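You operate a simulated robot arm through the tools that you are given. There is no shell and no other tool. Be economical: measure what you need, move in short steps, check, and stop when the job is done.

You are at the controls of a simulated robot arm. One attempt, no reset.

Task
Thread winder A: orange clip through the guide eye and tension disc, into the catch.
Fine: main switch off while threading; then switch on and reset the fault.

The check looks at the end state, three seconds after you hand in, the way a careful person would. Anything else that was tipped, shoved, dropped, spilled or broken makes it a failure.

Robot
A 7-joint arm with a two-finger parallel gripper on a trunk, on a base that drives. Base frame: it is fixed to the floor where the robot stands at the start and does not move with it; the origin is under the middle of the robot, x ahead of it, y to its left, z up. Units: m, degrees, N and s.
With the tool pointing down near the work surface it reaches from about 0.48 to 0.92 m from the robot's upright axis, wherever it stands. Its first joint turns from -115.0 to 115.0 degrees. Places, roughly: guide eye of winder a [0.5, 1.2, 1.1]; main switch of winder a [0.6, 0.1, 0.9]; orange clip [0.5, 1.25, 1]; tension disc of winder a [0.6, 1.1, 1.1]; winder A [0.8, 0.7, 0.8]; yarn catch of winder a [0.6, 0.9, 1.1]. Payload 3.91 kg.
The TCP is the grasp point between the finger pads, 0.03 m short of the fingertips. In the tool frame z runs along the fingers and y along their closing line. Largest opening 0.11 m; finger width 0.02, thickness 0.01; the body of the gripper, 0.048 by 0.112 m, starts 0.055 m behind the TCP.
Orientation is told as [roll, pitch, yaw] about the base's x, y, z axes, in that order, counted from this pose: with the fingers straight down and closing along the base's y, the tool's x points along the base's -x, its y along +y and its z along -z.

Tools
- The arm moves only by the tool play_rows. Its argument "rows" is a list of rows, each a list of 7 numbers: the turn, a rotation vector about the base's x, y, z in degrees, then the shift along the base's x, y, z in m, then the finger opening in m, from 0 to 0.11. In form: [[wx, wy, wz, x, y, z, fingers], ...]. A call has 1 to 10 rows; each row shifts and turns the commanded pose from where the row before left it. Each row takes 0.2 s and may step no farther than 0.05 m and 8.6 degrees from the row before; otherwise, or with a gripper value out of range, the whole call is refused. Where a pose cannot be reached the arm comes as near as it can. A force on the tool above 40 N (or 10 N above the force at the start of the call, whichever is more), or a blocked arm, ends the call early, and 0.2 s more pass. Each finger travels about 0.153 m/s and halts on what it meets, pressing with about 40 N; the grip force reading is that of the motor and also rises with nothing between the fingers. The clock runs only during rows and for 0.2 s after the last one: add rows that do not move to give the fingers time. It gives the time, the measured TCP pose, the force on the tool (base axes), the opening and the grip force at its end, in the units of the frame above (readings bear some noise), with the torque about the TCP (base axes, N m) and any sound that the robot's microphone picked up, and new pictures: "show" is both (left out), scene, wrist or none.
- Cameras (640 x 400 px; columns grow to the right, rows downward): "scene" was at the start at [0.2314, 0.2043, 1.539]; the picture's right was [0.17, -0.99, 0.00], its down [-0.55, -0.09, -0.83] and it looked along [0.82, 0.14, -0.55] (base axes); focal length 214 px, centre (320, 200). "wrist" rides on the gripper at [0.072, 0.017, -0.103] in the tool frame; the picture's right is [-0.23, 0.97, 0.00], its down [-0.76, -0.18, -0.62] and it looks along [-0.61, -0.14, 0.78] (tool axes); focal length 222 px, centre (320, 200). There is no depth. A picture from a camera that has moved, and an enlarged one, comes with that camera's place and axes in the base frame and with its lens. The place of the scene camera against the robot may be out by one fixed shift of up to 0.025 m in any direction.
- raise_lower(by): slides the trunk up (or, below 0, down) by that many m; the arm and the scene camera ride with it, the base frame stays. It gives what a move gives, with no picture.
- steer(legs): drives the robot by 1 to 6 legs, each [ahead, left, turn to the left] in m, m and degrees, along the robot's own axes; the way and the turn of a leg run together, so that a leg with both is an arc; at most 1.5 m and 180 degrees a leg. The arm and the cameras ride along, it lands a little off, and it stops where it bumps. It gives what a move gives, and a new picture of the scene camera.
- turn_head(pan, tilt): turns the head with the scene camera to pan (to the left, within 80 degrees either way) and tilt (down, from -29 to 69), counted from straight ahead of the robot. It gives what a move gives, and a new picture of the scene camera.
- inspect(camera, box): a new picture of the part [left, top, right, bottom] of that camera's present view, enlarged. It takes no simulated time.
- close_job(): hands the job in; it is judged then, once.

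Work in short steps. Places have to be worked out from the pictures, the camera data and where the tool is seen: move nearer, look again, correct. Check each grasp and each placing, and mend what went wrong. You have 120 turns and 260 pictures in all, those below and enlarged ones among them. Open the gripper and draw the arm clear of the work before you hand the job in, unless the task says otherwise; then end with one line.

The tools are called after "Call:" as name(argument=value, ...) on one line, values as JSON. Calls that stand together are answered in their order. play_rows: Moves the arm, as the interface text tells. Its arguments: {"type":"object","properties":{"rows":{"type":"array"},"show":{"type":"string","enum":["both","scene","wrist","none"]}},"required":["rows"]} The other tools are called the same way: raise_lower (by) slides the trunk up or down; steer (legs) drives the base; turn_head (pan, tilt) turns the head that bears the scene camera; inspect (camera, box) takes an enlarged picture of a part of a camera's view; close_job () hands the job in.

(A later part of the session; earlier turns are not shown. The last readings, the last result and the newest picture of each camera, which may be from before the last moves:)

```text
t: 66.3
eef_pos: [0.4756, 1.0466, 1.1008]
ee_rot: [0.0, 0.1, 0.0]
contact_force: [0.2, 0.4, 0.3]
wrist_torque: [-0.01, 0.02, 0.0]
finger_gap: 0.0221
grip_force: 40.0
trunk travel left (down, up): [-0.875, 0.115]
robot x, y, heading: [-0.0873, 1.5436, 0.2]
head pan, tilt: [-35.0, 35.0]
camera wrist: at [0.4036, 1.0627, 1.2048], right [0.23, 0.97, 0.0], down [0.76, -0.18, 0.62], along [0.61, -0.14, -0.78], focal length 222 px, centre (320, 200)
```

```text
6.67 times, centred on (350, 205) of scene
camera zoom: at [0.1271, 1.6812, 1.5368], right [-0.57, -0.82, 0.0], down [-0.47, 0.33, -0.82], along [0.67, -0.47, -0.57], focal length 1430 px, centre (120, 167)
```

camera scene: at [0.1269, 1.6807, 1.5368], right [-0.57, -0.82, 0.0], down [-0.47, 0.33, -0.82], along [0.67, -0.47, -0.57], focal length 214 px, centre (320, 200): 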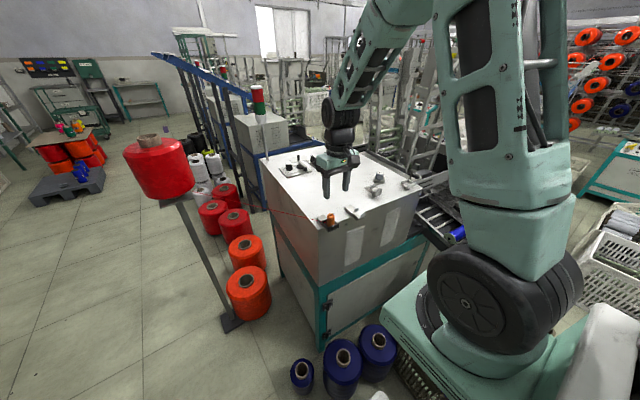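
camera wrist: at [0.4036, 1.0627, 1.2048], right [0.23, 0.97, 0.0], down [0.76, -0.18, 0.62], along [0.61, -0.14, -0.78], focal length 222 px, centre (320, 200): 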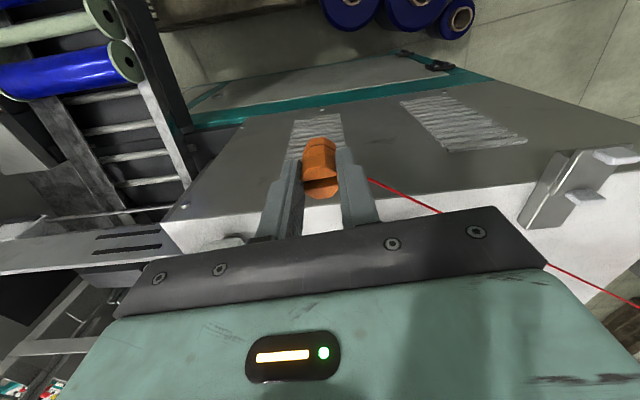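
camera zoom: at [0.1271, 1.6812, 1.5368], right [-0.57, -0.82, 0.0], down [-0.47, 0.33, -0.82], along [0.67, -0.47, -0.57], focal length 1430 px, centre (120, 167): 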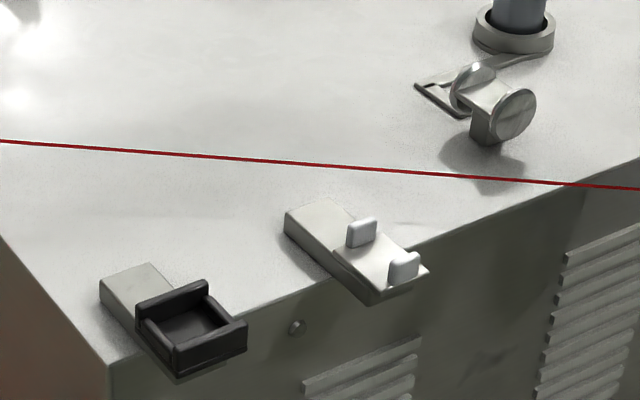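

One step was too long; same route with shorter rows.

Call:
play_rows(rows=[[0, 0, 0, 0, 0, 0.045, 0.01], [0, 0, 0, 0, 0.04, 0.02, 0.01], [0, 0, 0, 0, 0.048, 0, 0.01], [0, 0, 0, 0, 0.048, 0, 0.01], [0, 0, 0, 0, 0.048, 0, 0.01], [0, 0, 0, 0.01, 0.045, 0, 0.01], [0, 0, 0, 0.025, 0.03, 0, 0.01], [0, 0, 0, 0.025, 0, -0.02, 0.01], [0, 0, 0, 0, 0, 0, 0.01]], show="wrist")

Call:
inspect(camera="wrist", box=[200, 90, 400, 230])

Call:
inspect(camera="scene", box=[310, 175, 390, 235])

```text
t: 68.3
eef_pos: [0.5328, 1.3057, 1.1442]
ee_rot: [0.0, 0.1, 0.1]
contact_force: [0.3, 0.0, -1.1]
wrist_torque: [0.03, -0.02, -0.02]
finger_gap: 0.0224
grip_force: 39.3
trunk travel left (down, up): [-0.875, 0.115]
robot x, y, heading: [-0.0881, 1.5418, 0.2]
head pan, tilt: [-35.0, 35.0]
camera wrist: at [0.4611, 1.3231, 1.2498], right [0.23, 0.97, 0.0], down [0.76, -0.18, 0.62], along [0.61, -0.14, -0.78], focal length 222 px, centre (320, 200)
```

wrist: 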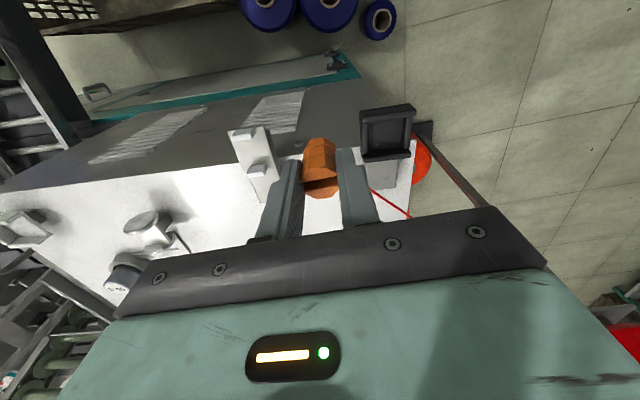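

```text
2.86 times, centred on (300, 160) of wrist
camera zoom: at [0.4611, 1.3231, 1.2498], right [0.23, 0.97, 0.0], down [0.76, -0.18, 0.62], along [0.61, -0.14, -0.78], focal length 635 px, centre (377, 314)
```

zoom: 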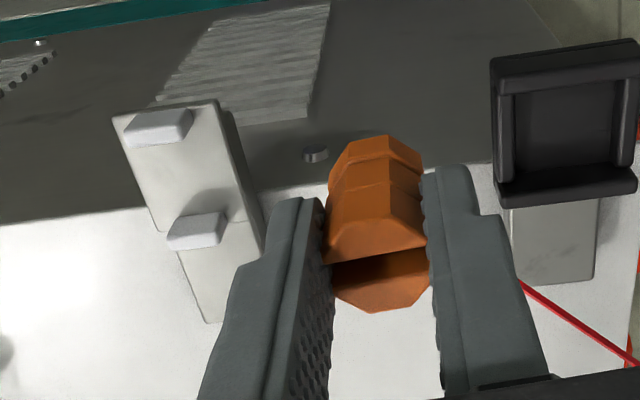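

```text
6.67 times, centred on (350, 205) of scene
camera zoom: at [0.1272, 1.6807, 1.5368], right [-0.57, -0.82, 0.0], down [-0.47, 0.33, -0.82], along [0.67, -0.47, -0.57], focal length 1430 px, centre (120, 167)
```

zoom: 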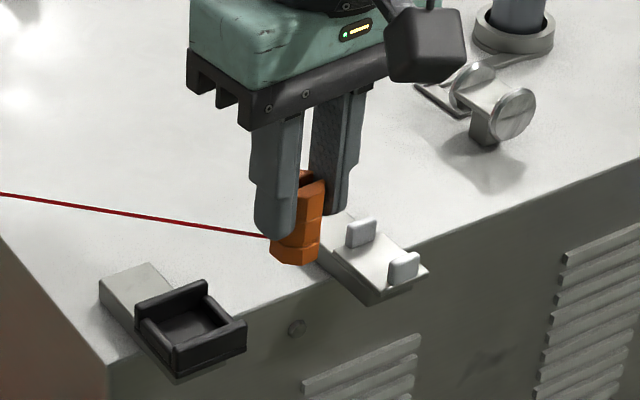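

The gap between the tabs spans x≈0.520–0.550, centre 0.535, and the clip is at x≈0.534. I'll move over the eye at this height and compare heights before lowering between the tabs.

Call:
play_rows(rows=[[0, 0, 0, 0.001, -0.03, 0, 0.01], [0, 0, 0, 0, -0.03, 0, 0.01]], show="wrist")

Call:
inspect(camera="wrist", box=[240, 100, 400, 220])

Call:
inspect(camera="scene", box=[320, 180, 380, 225])

```text
t: 68.9
eef_pos: [0.5363, 1.2466, 1.1454]
ee_rot: [0.0, 0.1, 0.0]
contact_force: [0.5, 0.2, 0.3]
wrist_torque: [-0.06, -0.03, -0.03]
finger_gap: 0.0224
grip_force: 39.9
trunk travel left (down, up): [-0.875, 0.115]
robot x, y, heading: [-0.0901, 1.542, -0.0]
head pan, tilt: [-35.0, 35.0]
camera wrist: at [0.4643, 1.2639, 1.2508], right [0.23, 0.97, 0.0], down [0.76, -0.18, 0.62], along [0.61, -0.14, -0.78], focal length 222 px, centre (320, 200)
```

wrist: 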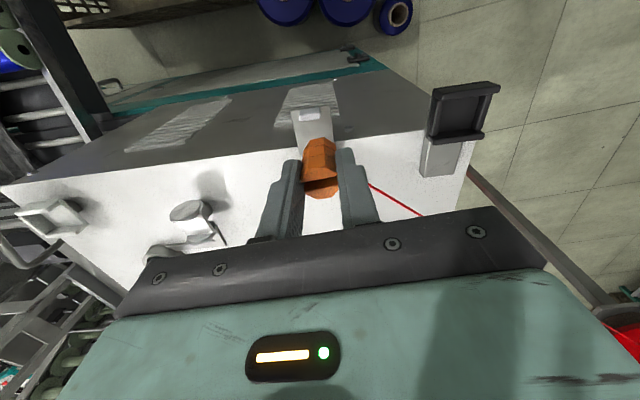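

```text
3.33 times, centred on (320, 160) of wrist
camera zoom: at [0.4643, 1.2639, 1.2508], right [0.23, 0.97, 0.0], down [0.76, -0.18, 0.62], along [0.61, -0.14, -0.78], focal length 740 px, centre (320, 333)
```

zoom: 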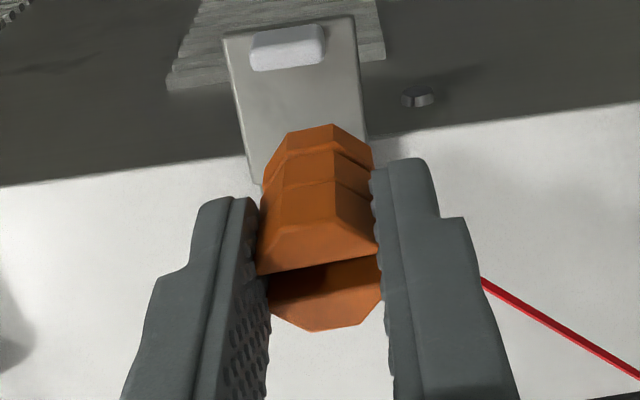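

```text
8.89 times, centred on (350, 202) of scene
camera zoom: at [0.1272, 1.6812, 1.5367], right [-0.57, -0.82, 0.0], down [-0.47, 0.33, -0.82], along [0.67, -0.47, -0.57], focal length 1906 px, centre (53, 178)
```

zoom: 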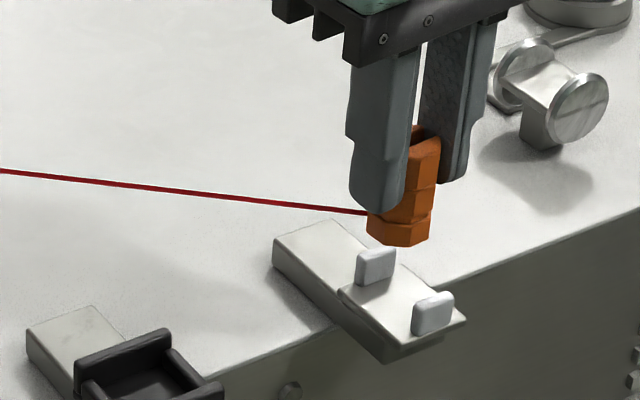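

The scene view shows the clip right above the gap, about 2.4 cm over the plate. I'll lower 2 cm between the tabs.

Call:
play_rows(rows=[[0, 0, 0, 0, 0, -0.008, 0.01], [0, 0, 0, 0, 0, -0.006, 0.01], [0, 0, 0, 0, 0, -0.006, 0.01]], show="none")

Call:
inspect(camera="scene", box=[320, 180, 380, 225])

Call:
inspect(camera="wrist", box=[240, 100, 400, 220])

```text
t: 69.7
eef_pos: [0.5357, 1.2463, 1.1255]
ee_rot: [0.0, 0.2, 0.0]
contact_force: [-0.1, 0.3, 0.0]
wrist_torque: [0.05, 0.01, -0.02]
finger_gap: 0.0223
grip_force: 40.3
trunk travel left (down, up): [-0.875, 0.115]
robot x, y, heading: [-0.0863, 1.5405, 0.0]
head pan, tilt: [-35.0, 35.0]
```

```text
8.89 times, centred on (350, 202) of scene
camera zoom: at [0.1272, 1.6807, 1.5368], right [-0.57, -0.82, 0.0], down [-0.47, 0.33, -0.82], along [0.67, -0.47, -0.57], focal length 1906 px, centre (53, 178)
```

zoom: 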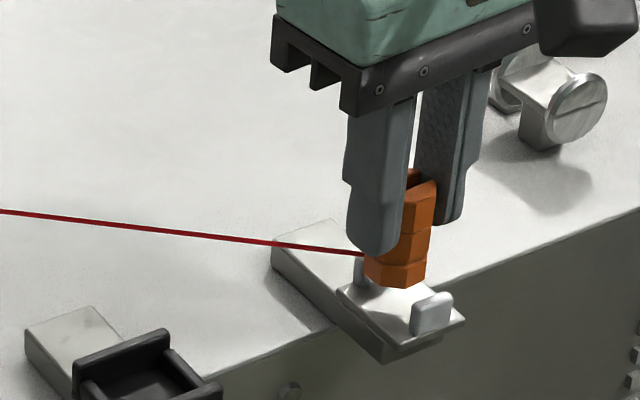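

```text
3.33 times, centred on (320, 160) of wrist
camera zoom: at [0.4638, 1.2627, 1.2307], right [0.23, 0.97, 0.0], down [0.76, -0.18, 0.62], along [0.61, -0.14, -0.78], focal length 740 px, centre (320, 333)
```

zoom: 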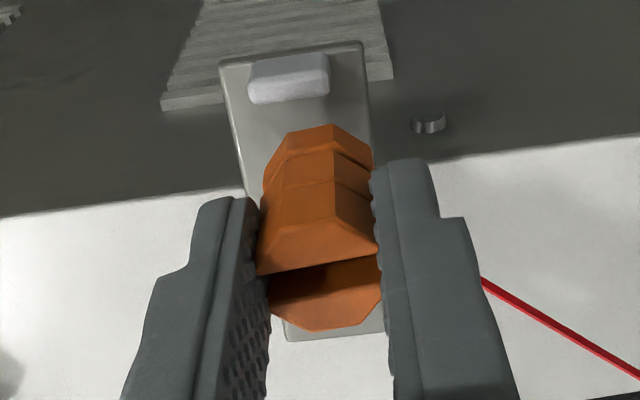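

No contact, and the clip bottom is between the tabs just above the plate. I'll lower 3 mm more and draw it through toward -y.

Call:
play_rows(rows=[[0, 0, 0, 0, 0, -0.003, 0.01], [0, 0, 0, 0, -0.012, 0, 0.01], [0, 0, 0, 0, -0.012, 0, 0.01], [0, 0, 0, 0, -0.012, 0, 0.01], [0, 0, 0, 0, -0.012, 0, 0.01], [0, 0, 0, 0, -0.012, 0, 0.01]], show="none")

Call:
inspect(camera="scene", box=[320, 180, 380, 225])

Call:
inspect(camera="wrist", box=[280, 100, 440, 220])

```text
t: 71.1
eef_pos: [0.5364, 1.1853, 1.1216]
ee_rot: [0.0, 0.1, 0.0]
contact_force: [-0.9, 0.6, 0.2]
wrist_torque: [-0.03, -0.01, -0.03]
finger_gap: 0.0223
grip_force: 39.9
trunk travel left (down, up): [-0.875, 0.115]
robot x, y, heading: [-0.0867, 1.5395, 0.3]
head pan, tilt: [-35.0, 35.0]
```

```text
8.89 times, centred on (350, 202) of scene
camera zoom: at [0.1272, 1.6809, 1.5368], right [-0.57, -0.82, 0.0], down [-0.47, 0.33, -0.82], along [0.67, -0.47, -0.57], focal length 1906 px, centre (53, 178)
```

zoom: 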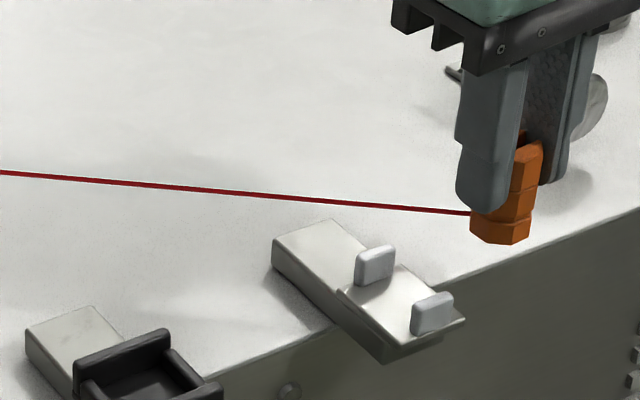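

```text
3.33 times, centred on (360, 160) of wrist
camera zoom: at [0.4643, 1.2034, 1.226], right [0.23, 0.97, 0.0], down [0.76, -0.18, 0.62], along [0.61, -0.14, -0.78], focal length 740 px, centre (187, 333)
```

zoom: 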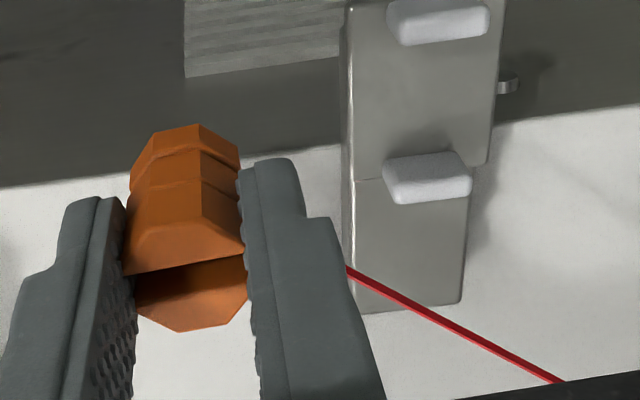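

The yarn ran behind the rear tab, so it must be laid in between the tabs, and deeper than my first try. I'll raise the clip, return to (0.474, 1.177) in front of the edge, and lower it well below the plate.

Call:
play_rows(rows=[[0, 0, 0, 0, 0, 0.04, 0.01], [0, 0, 0, -0.032, -0.004, 0, 0.01], [0, 0, 0, -0.03, -0.004, 0, 0.01], [0, 0, 0, 0, 0, -0.03, 0.01], [0, 0, 0, 0, 0, -0.03, 0.01], [0, 0, 0, 0, 0, -0.03, 0.01]], show="none")

Call:
inspect(camera="scene", box=[320, 180, 380, 225])

Call:
inspect(camera="wrist", box=[320, 120, 480, 240])

```text
t: 72.5
eef_pos: [0.473, 1.1779, 1.0719]
ee_rot: [0.0, 0.1, -0.1]
contact_force: [-0.9, -0.3, 0.3]
wrist_torque: [-0.02, 0.01, 0.02]
finger_gap: 0.0224
grip_force: 40.2
trunk travel left (down, up): [-0.875, 0.115]
robot x, y, heading: [-0.0897, 1.5415, -0.4]
head pan, tilt: [-35.0, 35.0]
```

```text
8.89 times, centred on (350, 202) of scene
camera zoom: at [0.1269, 1.6809, 1.5368], right [-0.57, -0.82, 0.0], down [-0.47, 0.33, -0.82], along [0.67, -0.47, -0.57], focal length 1906 px, centre (53, 178)
```

zoom: 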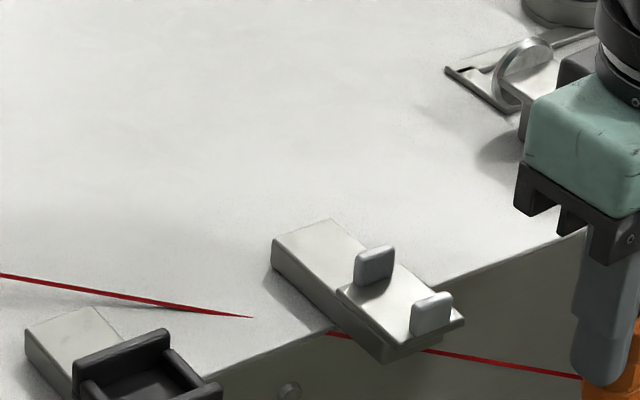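

```text
3.33 times, centred on (400, 180) of wrist
camera zoom: at [0.401, 1.1946, 1.1766], right [0.23, 0.97, 0.0], down [0.76, -0.18, 0.62], along [0.61, -0.14, -0.78], focal length 740 px, centre (53, 267)
```

zoom: 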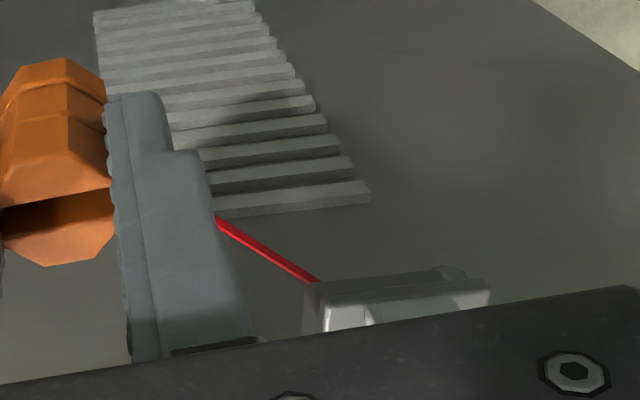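

The yarn is drawn as a straight line even through the table, so it's only held when "caught". I'll pull a little to -y from this low position to see if it caught this time.

Call:
play_rows(rows=[[0, 0, 0, 0, -0.03, 0, 0.01], [0, 0, 0, 0, -0.03, 0, 0.01], [0, 0, 0, 0, -0.03, 0.0, 0.01]], show="none")

Call:
inspect(camera="scene", box=[300, 170, 420, 240])

```text
t: 73.3
eef_pos: [0.4734, 1.0888, 1.072]
ee_rot: [0.0, 0.1, 0.0]
contact_force: [0.6, 0.5, -0.2]
wrist_torque: [-0.03, 0.03, -0.01]
finger_gap: 0.0224
grip_force: 39.6
trunk travel left (down, up): [-0.875, 0.115]
robot x, y, heading: [-0.0912, 1.5409, 0.2]
head pan, tilt: [-35.0, 35.0]
```

```text
5.33 times, centred on (360, 205) of scene
camera zoom: at [0.1272, 1.6812, 1.5367], right [-0.57, -0.82, 0.0], down [-0.47, 0.33, -0.82], along [0.67, -0.47, -0.57], focal length 1144 px, centre (107, 173)
```

zoom: 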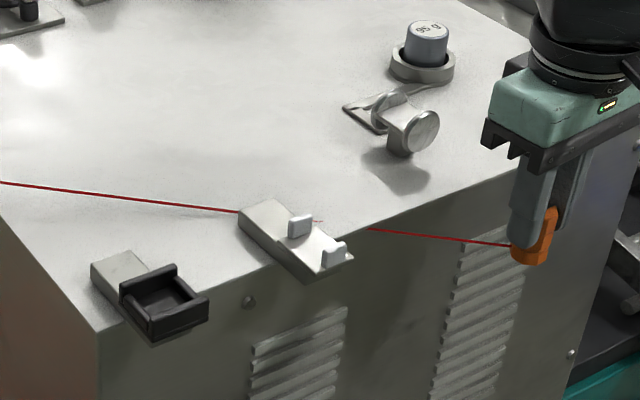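

Still a straight line, so I'll do a proper pass: start on the +y side at gap height, and carry the clip straight through between the tabs.

Call:
play_rows(rows=[[0, 0, 0, 0, 0, 0.045, 0.01], [0, 0, 0, 0, 0, 0.045, 0.01], [0, 0, 0, 0, 0.045, 0, 0.01], [0, 0, 0, 0, 0.045, 0, 0.01], [0, 0, 0, 0, 0.045, 0, 0.01], [0, 0, 0, 0, 0.045, 0, 0.01], [0, 0, 0, 0.031, 0.025, 0, 0.01], [0, 0, 0, 0.031, 0, 0, 0.01], [0, 0, 0, 0, 0, -0.02, 0.01], [0, 0, 0, 0, 0, -0.02, 0.01]], show="none")

Call:
inspect(camera="scene", box=[310, 175, 380, 225])

Call:
inspect(camera="wrist", box=[200, 90, 400, 230])

```text
t: 75.5
eef_pos: [0.5325, 1.2945, 1.1206]
ee_rot: [0.1, 0.0, 0.0]
contact_force: [0.0, 0.4, 0.0]
wrist_torque: [-0.02, -0.02, 0.0]
finger_gap: 0.0221
grip_force: 40.1
trunk travel left (down, up): [-0.875, 0.115]
robot x, y, heading: [-0.0884, 1.5409, 0.1]
head pan, tilt: [-35.0, 35.0]
```

```text
8.00 times, centred on (345, 200) of scene
camera zoom: at [0.127, 1.6808, 1.5368], right [-0.57, -0.82, 0.0], down [-0.47, 0.33, -0.82], along [0.67, -0.47, -0.57], focal length 1716 px, centre (120, 200)
```

zoom: 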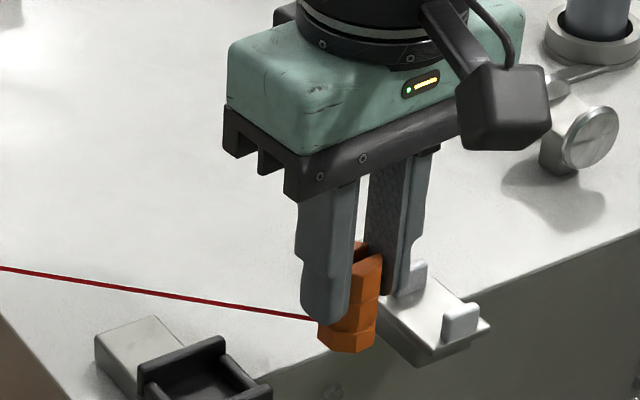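

```text
2.86 times, centred on (300, 160) of wrist
camera zoom: at [0.4606, 1.3114, 1.2258], right [0.23, 0.97, 0.0], down [0.76, -0.18, 0.62], along [0.61, -0.14, -0.78], focal length 635 px, centre (377, 314)
```

zoom: 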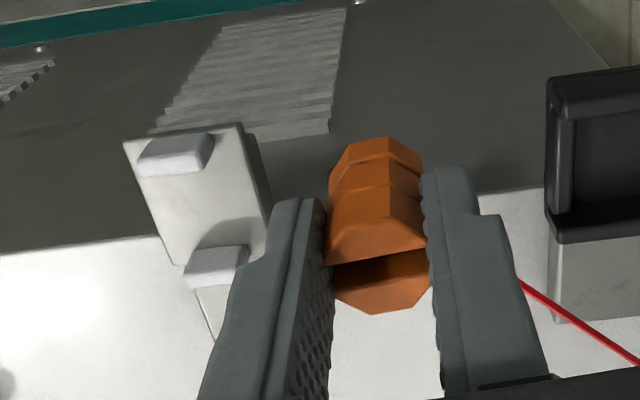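

Aligned on the +y side. Now drawing the clip through toward -y at this height.

Call:
play_rows(rows=[[0, 0, 0, 0.0025, 0, 0, 0.01], [0, 0, 0, 0, -0.013, 0, 0.01], [0, 0, 0, 0, -0.013, 0, 0.01], [0, 0, 0, 0, -0.013, 0, 0.01], [0, 0, 0, 0, -0.013, 0, 0.01], [0, 0, 0, 0, -0.013, 0, 0.01], [0, 0, 0, 0, -0.013, 0, 0.01], [0, 0, 0, 0, -0.013, 0, 0.01], [0, 0, 0, 0, -0.013, 0, 0.01], [0, 0, 0, 0, -0.013, 0, 0.01]], show="none")

Call:
inspect(camera="scene", box=[310, 170, 400, 230])

Call:
inspect(camera="wrist", box=[300, 100, 500, 220])

```text
t: 77.7
eef_pos: [0.5377, 1.1768, 1.1198]
ee_rot: [0.0, 0.1, 0.0]
contact_force: [0.4, 0.0, -0.7]
wrist_torque: [-0.02, 0.02, 0.03]
finger_gap: 0.0223
grip_force: 39.6
trunk travel left (down, up): [-0.875, 0.115]
robot x, y, heading: [-0.0893, 1.5433, 0.5]
head pan, tilt: [-35.0, 35.0]
```

```text
6.67 times, centred on (355, 200) of scene
camera zoom: at [0.1272, 1.6808, 1.5368], right [-0.57, -0.82, 0.0], down [-0.47, 0.33, -0.82], along [0.67, -0.47, -0.57], focal length 1430 px, centre (87, 200)
```

zoom: 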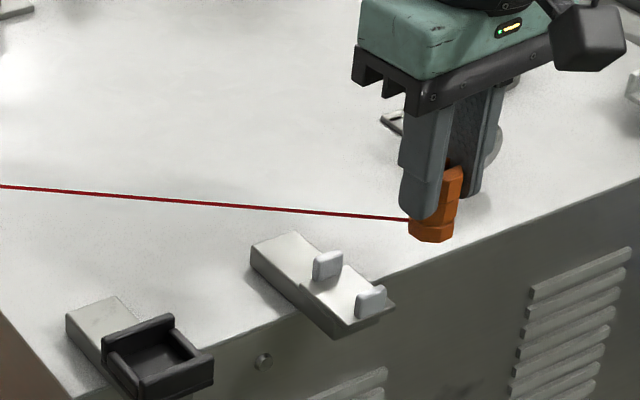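

```text
3.20 times, centred on (400, 160) of wrist
camera zoom: at [0.4664, 1.1937, 1.2251], right [0.23, 0.97, 0.0], down [0.76, -0.18, 0.62], along [0.61, -0.14, -0.78], focal length 711 px, centre (64, 328)
```

zoom: 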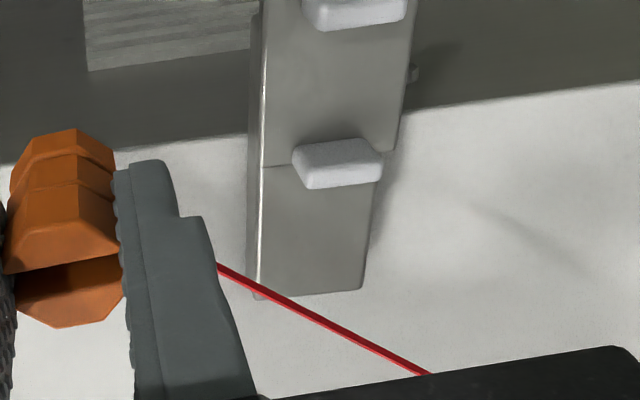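

Not caught yet. I want to know how low the clip can really go between the tabs: I'll go back over the eye and lower gently until it touches the plate.

Call:
play_rows(rows=[[0, 0, 0, 0, 0, 0.025, 0.01], [0, 0, 0, -0.001, 0.035, 0, 0.01], [0, 0, 0, -0.001, 0.035, 0, 0.01], [0, 0, 0, 0, 0, -0.022, 0.01], [0, 0, 0, 0, 0, -0.003, 0.01], [0, 0, 0, 0, 0, -0.003, 0.01], [0, 0, 0, 0, 0, -0.003, 0.01], [0, 0, 0, 0, 0, 0, 0.01]], show="none")

Call:
inspect(camera="scene", box=[325, 180, 375, 225])

Call:
inspect(camera="wrist", box=[260, 110, 380, 200])

```text
t: 79.5
eef_pos: [0.5357, 1.2465, 1.1172]
ee_rot: [0.0, 0.1, -0.1]
contact_force: [0.0, -0.3, 0.1]
wrist_torque: [0.0, 0.01, -0.01]
finger_gap: 0.0224
grip_force: 39.7
trunk travel left (down, up): [-0.875, 0.115]
robot x, y, heading: [-0.087, 1.5454, 0.4]
head pan, tilt: [-35.0, 35.0]
```

```text
8.89 times, centred on (350, 202) of scene
camera zoom: at [0.1272, 1.6807, 1.5368], right [-0.57, -0.82, 0.0], down [-0.47, 0.33, -0.82], along [0.67, -0.47, -0.57], focal length 1906 px, centre (53, 178)
```

zoom: 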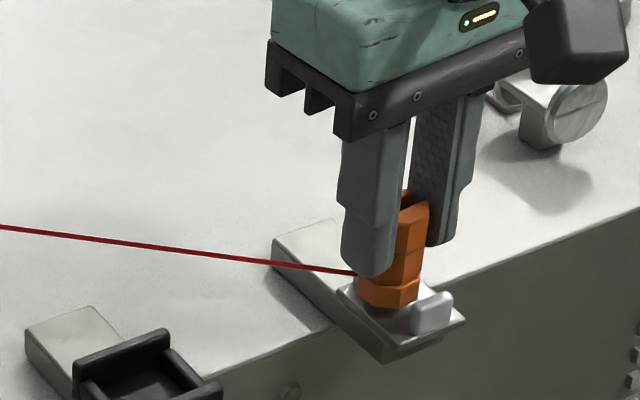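

```text
4.44 times, centred on (320, 155) of wrist
camera zoom: at [0.4646, 1.2637, 1.2203], right [0.23, 0.97, 0.0], down [0.76, -0.18, 0.62], along [0.61, -0.14, -0.78], focal length 987 px, centre (320, 400)
```

zoom: 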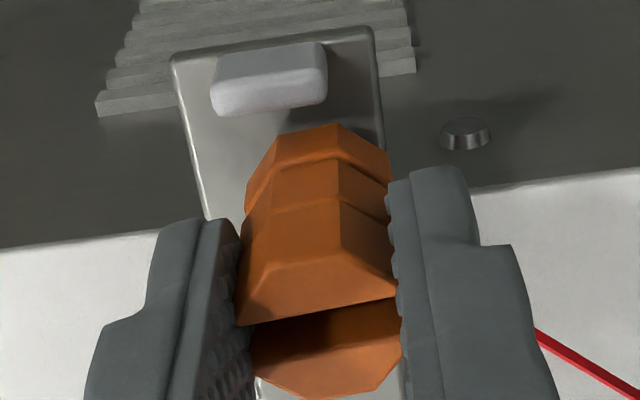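

Still no contact. Lowering further in small steps.

Call:
play_rows(rows=[[0, 0, 0, 0, 0, -0.003, 0.01], [0, 0, 0, 0, 0, -0.003, 0.01], [0, 0, 0, 0, 0, -0.003, 0.01], [0, 0, 0, 0, 0, 0, 0.01]], show="none")

Call:
inspect(camera="scene", box=[325, 180, 375, 225])

Call:
inspect(camera="wrist", box=[260, 110, 380, 200])

```text
t: 80.5
eef_pos: [0.5354, 1.2464, 1.1097]
ee_rot: [-0.1, -0.1, 0.0]
contact_force: [3.1, 0.8, 22.9]
wrist_torque: [0.03, -0.19, 0.01]
finger_gap: 0.0221
grip_force: 39.8
trunk travel left (down, up): [-0.875, 0.115]
robot x, y, heading: [-0.0866, 1.5423, 0.1]
head pan, tilt: [-35.0, 35.0]
```

```text
8.89 times, centred on (350, 202) of scene
camera zoom: at [0.1266, 1.6811, 1.5372], right [-0.57, -0.82, 0.0], down [-0.47, 0.33, -0.82], along [0.67, -0.47, -0.57], focal length 1906 px, centre (53, 178)
```

zoom: 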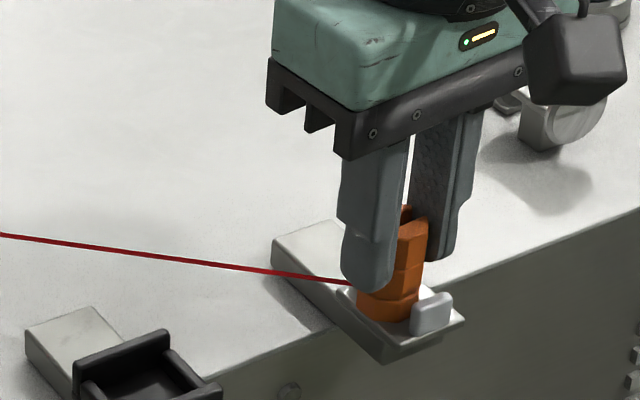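

```text
4.44 times, centred on (320, 155) of wrist
camera zoom: at [0.4634, 1.2637, 1.2134], right [0.23, 0.97, 0.0], down [0.76, -0.18, 0.62], along [0.61, -0.14, -0.78], focal length 987 px, centre (320, 400)
```

zoom: 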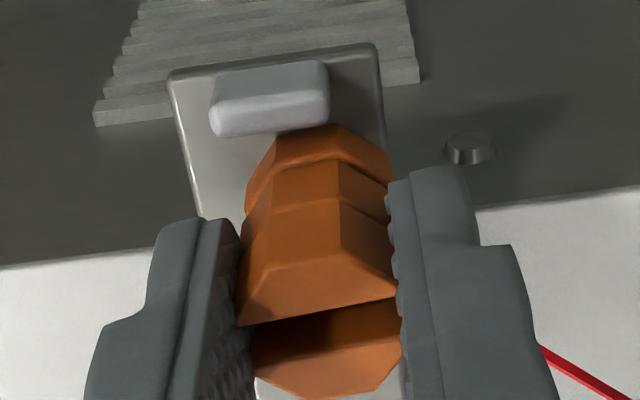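

Contact with the plate is at TCP z≈1.110, so my earlier pass was almost 1 cm too high. I'll back out to +y at 2 mm clearance and pass through again from there.

Call:
play_rows(rows=[[0, 0, 0, 0, 0, 0.004, 0.01], [0, 0, 0, 0, 0.02, 0, 0.01], [0, 0, 0, 0, 0.02, 0, 0.01], [0, 0, 0, 0, 0.015, 0, 0.01], [0, 0, 0, 0, 0, 0, 0.01]], show="none")

Call:
play_rows(rows=[[0, 0, 0, 0, -0.013, 0, 0.01], [0, 0, 0, 0, -0.013, 0, 0.01], [0, 0, 0, 0, -0.013, 0, 0.01], [0, 0, 0, 0, -0.013, 0, 0.01], [0, 0, 0, 0, -0.013, 0, 0.01], [0, 0, 0, 0, -0.013, 0, 0.01], [0, 0, 0, 0, -0.013, 0, 0.01], [0, 0, 0, 0, -0.013, 0, 0.01], [0, 0, 0, 0, -0.013, 0, 0.01]], show="none")

Call:
inspect(camera="scene", box=[310, 170, 400, 230])

```text
t: 81.7
eef_pos: [0.5359, 1.3024, 1.1122]
ee_rot: [-0.1, 0.0, 0.0]
contact_force: [0.0, -0.1, 0.1]
wrist_torque: [0.04, 0.02, 0.01]
finger_gap: 0.0222
grip_force: 39.8
trunk travel left (down, up): [-0.875, 0.115]
robot x, y, heading: [-0.0877, 1.5396, 0.2]
head pan, tilt: [-35.0, 35.0]
```

```text
t: 83.7
eef_pos: [0.5369, 1.1864, 1.1108]
ee_rot: [0.0, 0.1, 0.0]
contact_force: [-0.2, 0.5, -0.4]
wrist_torque: [-0.02, 0.02, -0.01]
finger_gap: 0.0222
grip_force: 40.6
trunk travel left (down, up): [-0.875, 0.115]
robot x, y, heading: [-0.0894, 1.5446, 0.2]
head pan, tilt: [-35.0, 35.0]
```

```text
6.67 times, centred on (355, 200) of scene
camera zoom: at [0.1272, 1.6809, 1.5368], right [-0.57, -0.82, 0.0], down [-0.47, 0.33, -0.82], along [0.67, -0.47, -0.57], focal length 1430 px, centre (87, 200)
```

zoom: 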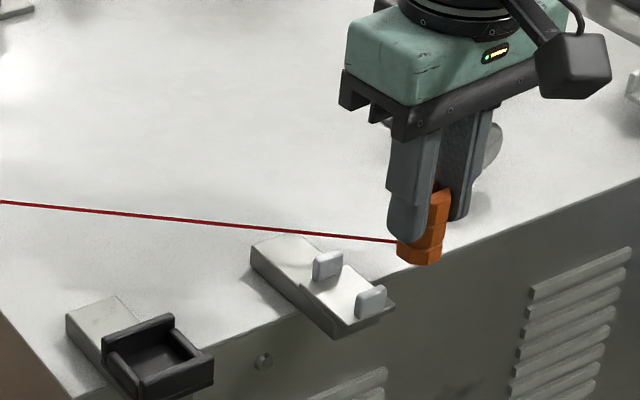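

Still straight. Before concluding anything about the eye, I'll look closely at the yarn near the eye and at the disc unit from here.

Call:
inspect(camera="scene", box=[325, 190, 370, 222])

Call:
inspect(camera="wrist", box=[120, 130, 300, 260])

Call:
inspect(camera="scene", box=[220, 170, 380, 240])

```text
12.50 times, centred on (348, 206) of scene
camera zoom: at [0.1272, 1.6809, 1.5368], right [-0.57, -0.82, 0.0], down [-0.47, 0.33, -0.82], along [0.67, -0.47, -0.57], focal length 2681 px, centre (-24, 125)
```

zoom: 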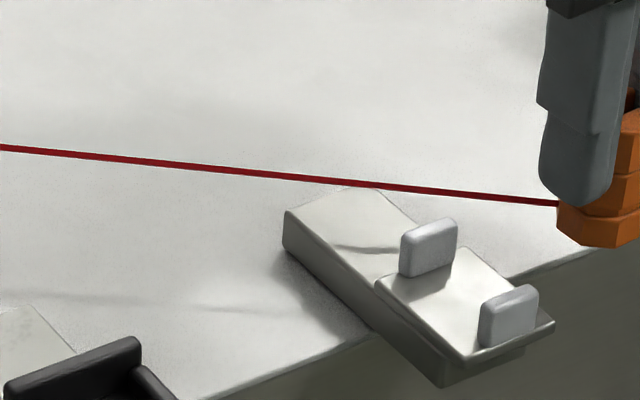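

```text
3.08 times, centred on (210, 195) of wrist
camera zoom: at [0.464, 1.2031, 1.2151], right [0.23, 0.97, 0.0], down [0.76, -0.18, 0.62], along [0.61, -0.14, -0.78], focal length 684 px, centre (658, 215)
```

zoom: 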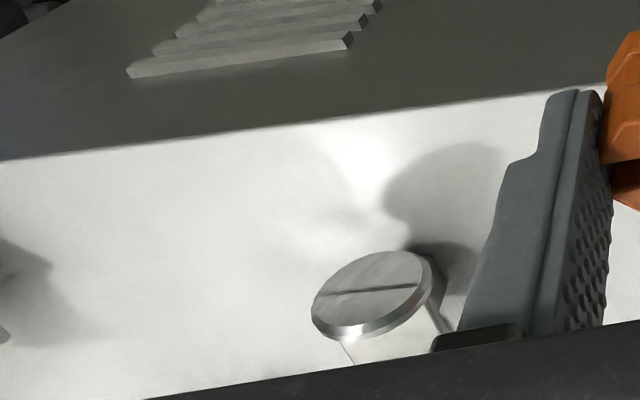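

```text
4.00 times, centred on (300, 205) of scene
camera zoom: at [0.1272, 1.6809, 1.5368], right [-0.57, -0.82, 0.0], down [-0.47, 0.33, -0.82], along [0.67, -0.47, -0.57], focal length 858 px, centre (400, 180)
```

zoom: 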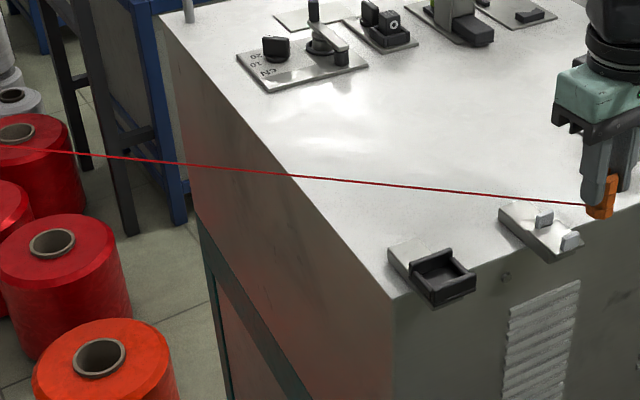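

The yarn still runs straight over the bracket's back, with no visible bend. I'll go on to view the disc unit closely and see whether the display of the yarn changes once the next point is reached.

Call:
play_rows(rows=[[0, 0, 0, 0, 0, 0.03, 0.01], [0, 0, 0, 0.03, 0, 0.02, 0.01], [0, 0, 0, 0.034, -0.01, 0, 0.01], [0, 0, 0, 0, -0.01, 0, 0.01]], show="wrist")

Call:
inspect(camera="wrist", box=[180, 100, 380, 240])

Call:
inspect(camera="scene", box=[310, 160, 410, 230])

```text
t: 84.7
eef_pos: [0.6015, 1.1653, 1.1603]
ee_rot: [0.1, 0.1, 0.0]
contact_force: [-0.8, 0.1, -0.2]
wrist_torque: [0.0, -0.03, 0.01]
finger_gap: 0.0222
grip_force: 39.9
trunk travel left (down, up): [-0.875, 0.115]
robot x, y, heading: [-0.0874, 1.5442, 0.1]
head pan, tilt: [-35.0, 35.0]
camera wrist: at [0.5291, 1.1819, 1.2644], right [0.23, 0.97, 0.0], down [0.76, -0.18, 0.62], along [0.61, -0.14, -0.78], focal length 222 px, centre (320, 200)
```

wrist: 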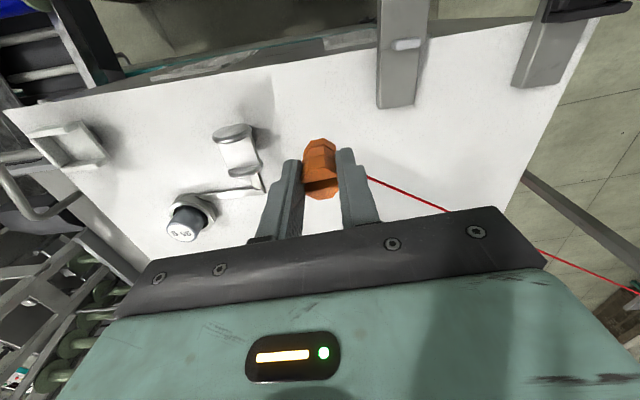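

```text
2.86 times, centred on (280, 170) of wrist
camera zoom: at [0.5291, 1.1819, 1.2644], right [0.23, 0.97, 0.0], down [0.76, -0.18, 0.62], along [0.61, -0.14, -0.78], focal length 635 px, centre (434, 286)
```

zoom: 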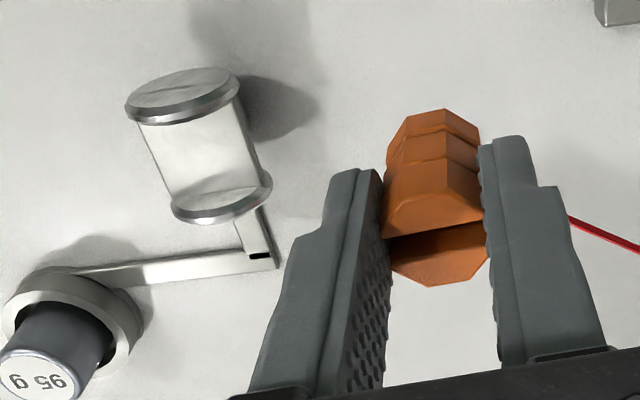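

```text
5.71 times, centred on (360, 195) of scene
camera zoom: at [0.1272, 1.6808, 1.5368], right [-0.57, -0.82, 0.0], down [-0.47, 0.33, -0.82], along [0.67, -0.47, -0.57], focal length 1226 px, centre (91, 229)
```

zoom: 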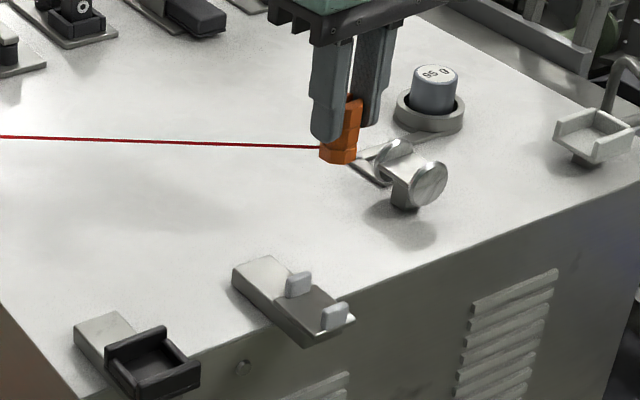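

The disc unit is a block between two discs with ~3 cm gap. Maybe my earlier laying-in was too quick or too deep; I'll retry it slowly: clip at (0.474, 1.177), lowered in small steps so the yarn settles mid-height in the slot.

Call:
play_rows(rows=[[0, 0, 0, -0.043, 0.004, 0, 0.01], [0, 0, 0, -0.043, 0.004, 0, 0.01], [0, 0, 0, -0.041, 0.004, 0, 0.01], [0, 0, 0, 0, 0, -0.02, 0.01], [0, 0, 0, 0, 0, -0.015, 0.01], [0, 0, 0, 0, 0, -0.004, 0.01], [0, 0, 0, 0, 0, -0.004, 0.01], [0, 0, 0, 0, 0, -0.004, 0.01], [0, 0, 0, 0, 0, -0.003, 0.01], [0, 0, 0, 0, 0, 0, 0.01]], show="none")

Call:
inspect(camera="scene", box=[325, 190, 385, 225])

Call:
inspect(camera="wrist", box=[330, 120, 450, 220])

```text
t: 86.9
eef_pos: [0.4738, 1.1785, 1.1101]
ee_rot: [-0.1, 0.2, 0.0]
contact_force: [0.0, -0.1, -0.1]
wrist_torque: [0.02, -0.04, 0.0]
finger_gap: 0.0223
grip_force: 39.9
trunk travel left (down, up): [-0.875, 0.115]
robot x, y, heading: [-0.0896, 1.5419, 0.1]
head pan, tilt: [-35.0, 35.0]
```

```text
10.67 times, centred on (355, 208) of scene
camera zoom: at [0.1272, 1.6806, 1.5368], right [-0.57, -0.82, 0.0], down [-0.47, 0.33, -0.82], along [0.67, -0.47, -0.57], focal length 2288 px, centre (-53, 120)
```

zoom: 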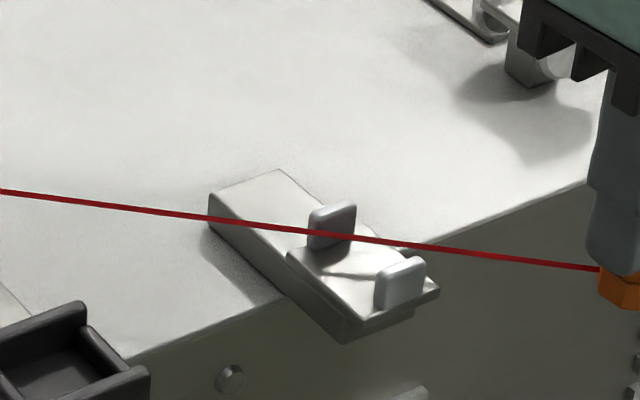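

```text
4.00 times, centred on (390, 170) of wrist
camera zoom: at [0.4015, 1.1941, 1.2154], right [0.23, 0.97, 0.0], down [0.76, -0.18, 0.62], along [0.61, -0.14, -0.78], focal length 888 px, centre (40, 320)
```

zoom: 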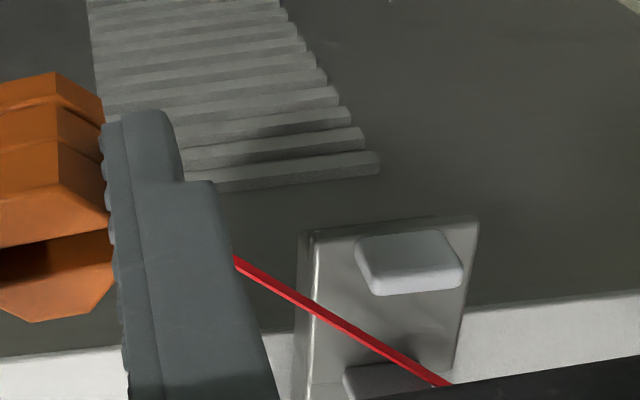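

The yarn now lies between the tabs near their tops. I'll lower 5 mm more and pull slowly to -y in 5 mm steps.

Call:
play_rows(rows=[[0, 0, 0, 0, 0, -0.003, 0.01], [0, 0, 0, 0, 0, -0.003, 0.01], [0, 0, 0, 0, 0, 0, 0.01], [0, 0, 0, 0, -0.005, 0, 0.01], [0, 0, 0, 0, -0.005, 0, 0.01], [0, 0, 0, 0, -0.005, 0, 0.01], [0, 0, 0, 0, -0.005, 0, 0.01], [0, 0, 0, 0, -0.005, 0, 0.01], [0, 0, 0, 0, -0.005, 0, 0.01]], show="none")

Call:
inspect(camera="scene", box=[325, 190, 385, 225])

```text
t: 88.9
eef_pos: [0.4722, 1.1459, 1.1047]
ee_rot: [0.0, 0.0, -0.1]
contact_force: [0.1, 0.9, -0.4]
wrist_torque: [-0.02, -0.02, 0.03]
finger_gap: 0.0223
grip_force: 40.1
trunk travel left (down, up): [-0.875, 0.115]
robot x, y, heading: [-0.0916, 1.5452, 0.4]
head pan, tilt: [-35.0, 35.0]
```

```text
10.67 times, centred on (355, 208) of scene
camera zoom: at [0.1272, 1.6807, 1.5368], right [-0.57, -0.82, 0.0], down [-0.47, 0.33, -0.82], along [0.67, -0.47, -0.57], focal length 2288 px, centre (-53, 120)
```

zoom: 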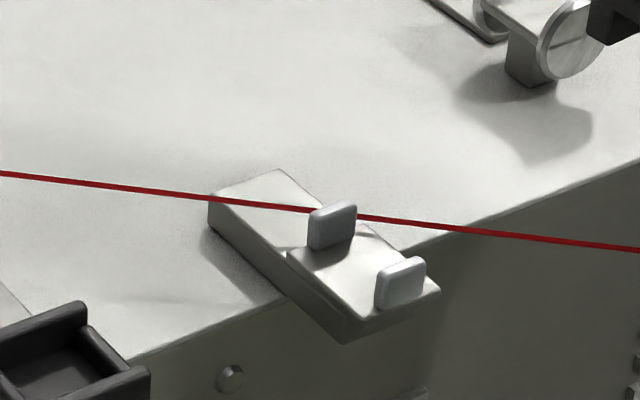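

No catch that way either. Before more passes, I'll try the laying-in once more with very fine lowering from mid-slot down to plate level, checking at the bottom.

Call:
play_rows(rows=[[0, 0, 0, 0, 0, 0.04, 0.01], [0, 0, 0, 0.002, 0.033, 0, 0.01], [0, 0, 0, 0, 0, -0.03, 0.01], [0, 0, 0, 0, 0, -0.003, 0.01], [0, 0, 0, 0, 0, -0.003, 0.01], [0, 0, 0, 0, 0, -0.003, 0.01], [0, 0, 0, 0, 0, -0.003, 0.01], [0, 0, 0, 0, 0, -0.003, 0.01], [0, 0, 0, 0, 0, -0.003, 0.01], [0, 0, 0, 0, 0, -0.003, 0.01]], show="none")

Call:
inspect(camera="scene", box=[325, 190, 385, 225])

Call:
inspect(camera="wrist", box=[330, 120, 450, 220])

```text
t: 91.1
eef_pos: [0.4746, 1.179, 1.0955]
ee_rot: [0.0, 0.1, 0.0]
contact_force: [0.3, 0.8, 0.8]
wrist_torque: [-0.05, 0.0, 0.0]
finger_gap: 0.0227
grip_force: 40.0
trunk travel left (down, up): [-0.875, 0.115]
robot x, y, heading: [-0.0891, 1.5437, 0.1]
head pan, tilt: [-35.0, 35.0]
```

```text
10.67 times, centred on (355, 208) of scene
camera zoom: at [0.1272, 1.6807, 1.5368], right [-0.57, -0.82, 0.0], down [-0.47, 0.33, -0.82], along [0.67, -0.47, -0.57], focal length 2288 px, centre (-53, 120)
```

zoom: 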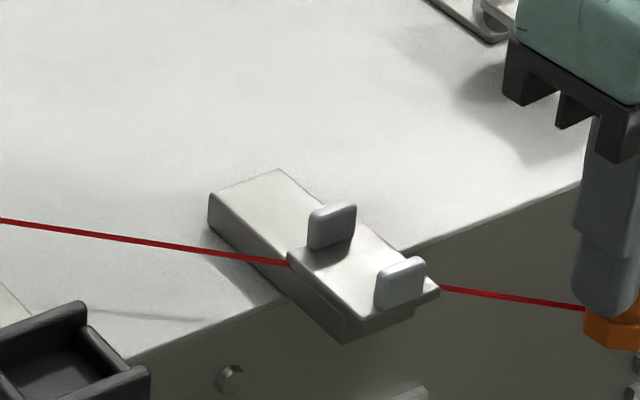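

```text
4.00 times, centred on (390, 170) of wrist
camera zoom: at [0.4023, 1.1964, 1.1992], right [0.23, 0.97, 0.0], down [0.76, -0.18, 0.62], along [0.61, -0.14, -0.78], focal length 888 px, centre (40, 320)
```

zoom: 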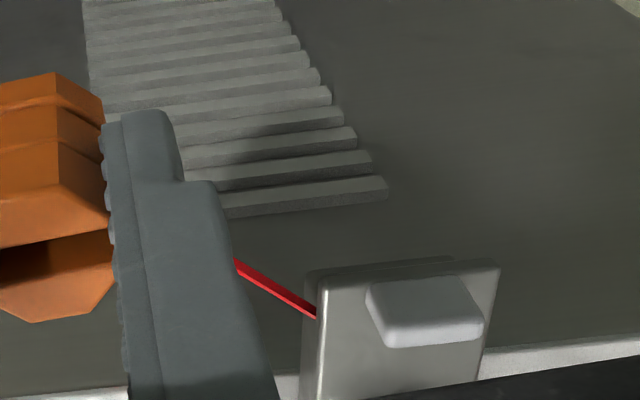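

The line-laying idea is ruled out. I'll do the through-pass again at low height, more carefully, checking the alignment in the gap midway.

Call:
play_rows(rows=[[0, 0, 0, 0, 0, 0.04, 0.01], [0, 0, 0, 0, 0.03, 0.025, 0.01], [0, 0, 0, 0, 0.045, 0, 0.01], [0, 0, 0, 0.02, 0.04, 0, 0.01], [0, 0, 0, 0.045, 0.005, 0, 0.01], [0, 0, 0, 0, 0, -0.025, 0.01], [0, 0, 0, 0, 0, -0.022, 0.01], [0, 0, 0, -0.0015, -0.02, 0, 0.01], [0, 0, 0, 0, -0.02, 0, 0.01], [0, 0, 0, 0, -0.012, 0, 0.01]], show="none")

Call:
inspect(camera="scene", box=[325, 190, 375, 225])

Call:
inspect(camera="wrist", box=[260, 100, 380, 190])

```text
t: 93.3
eef_pos: [0.5369, 1.249, 1.1114]
ee_rot: [0.0, 0.1, 0.0]
contact_force: [-2.8, 0.3, -0.7]
wrist_torque: [0.0, 0.14, -0.01]
finger_gap: 0.0221
grip_force: 40.2
trunk travel left (down, up): [-0.875, 0.115]
robot x, y, heading: [-0.0879, 1.5421, 0.4]
head pan, tilt: [-35.0, 35.0]
```

```text
11.43 times, centred on (350, 208) of scene
camera zoom: at [0.1271, 1.6809, 1.5368], right [-0.57, -0.82, 0.0], down [-0.47, 0.33, -0.82], along [0.67, -0.47, -0.57], focal length 2451 px, centre (-23, 114)
```

zoom: 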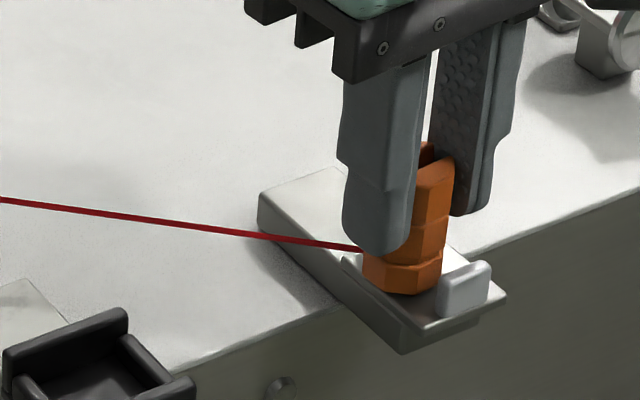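

```text
4.44 times, centred on (320, 145) of wrist
camera zoom: at [0.4647, 1.2651, 1.2161], right [0.23, 0.97, 0.0], down [0.76, -0.18, 0.62], along [0.6, -0.14, -0.78], focal length 987 px, centre (320, 444)
```

zoom: 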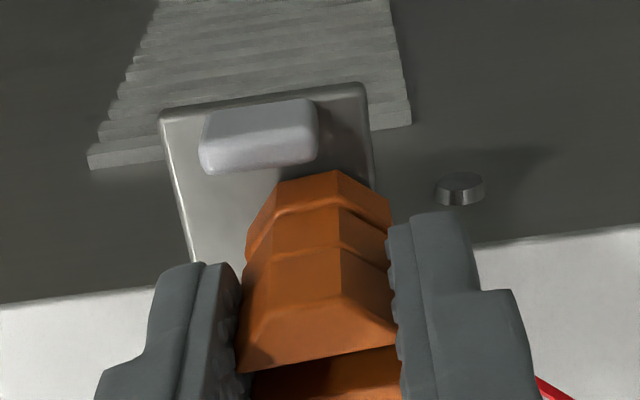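

The clip is snugly between the tabs (light touch on the rear one). I'll shift 1.5 mm to -x and continue through in fine steps.

Call:
play_rows(rows=[[0, 0, 0, -0.0015, -0.004, 0, 0.01], [0, 0, 0, 0, -0.006, 0, 0.01], [0, 0, 0, 0, -0.006, 0, 0.01], [0, 0, 0, 0, -0.006, 0, 0.01], [0, 0, 0, 0, -0.006, 0, 0.01], [0, 0, 0, 0, -0.006, 0, 0.01], [0, 0, 0, 0, -0.006, 0, 0.01], [0, 0, 0, 0, -0.006, 0, 0.01], [0, 0, 0, 0, -0.006, 0, 0.01]], show="none")

Call:
inspect(camera="scene", box=[325, 190, 375, 225])

```text
t: 95.3
eef_pos: [0.5352, 1.1963, 1.1117]
ee_rot: [0.0, 0.1, -0.1]
contact_force: [0.2, 0.4, 1.0]
wrist_torque: [0.02, 0.0, -0.02]
finger_gap: 0.0222
grip_force: 39.9
trunk travel left (down, up): [-0.875, 0.115]
robot x, y, heading: [-0.0869, 1.5433, 0.2]
head pan, tilt: [-35.0, 35.0]
```

```text
11.43 times, centred on (350, 208) of scene
camera zoom: at [0.1272, 1.6807, 1.5368], right [-0.57, -0.82, 0.0], down [-0.47, 0.33, -0.82], along [0.67, -0.47, -0.57], focal length 2451 px, centre (-23, 114)
```

zoom: 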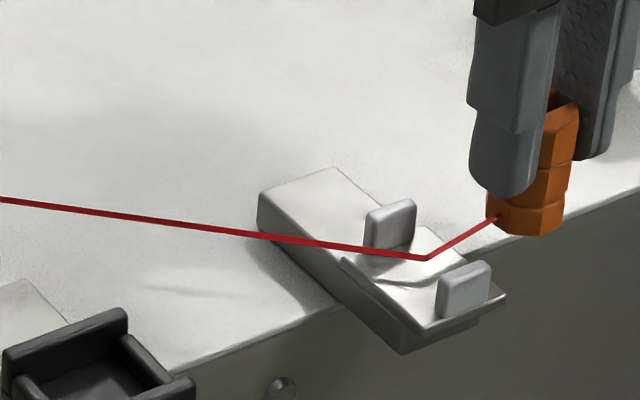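

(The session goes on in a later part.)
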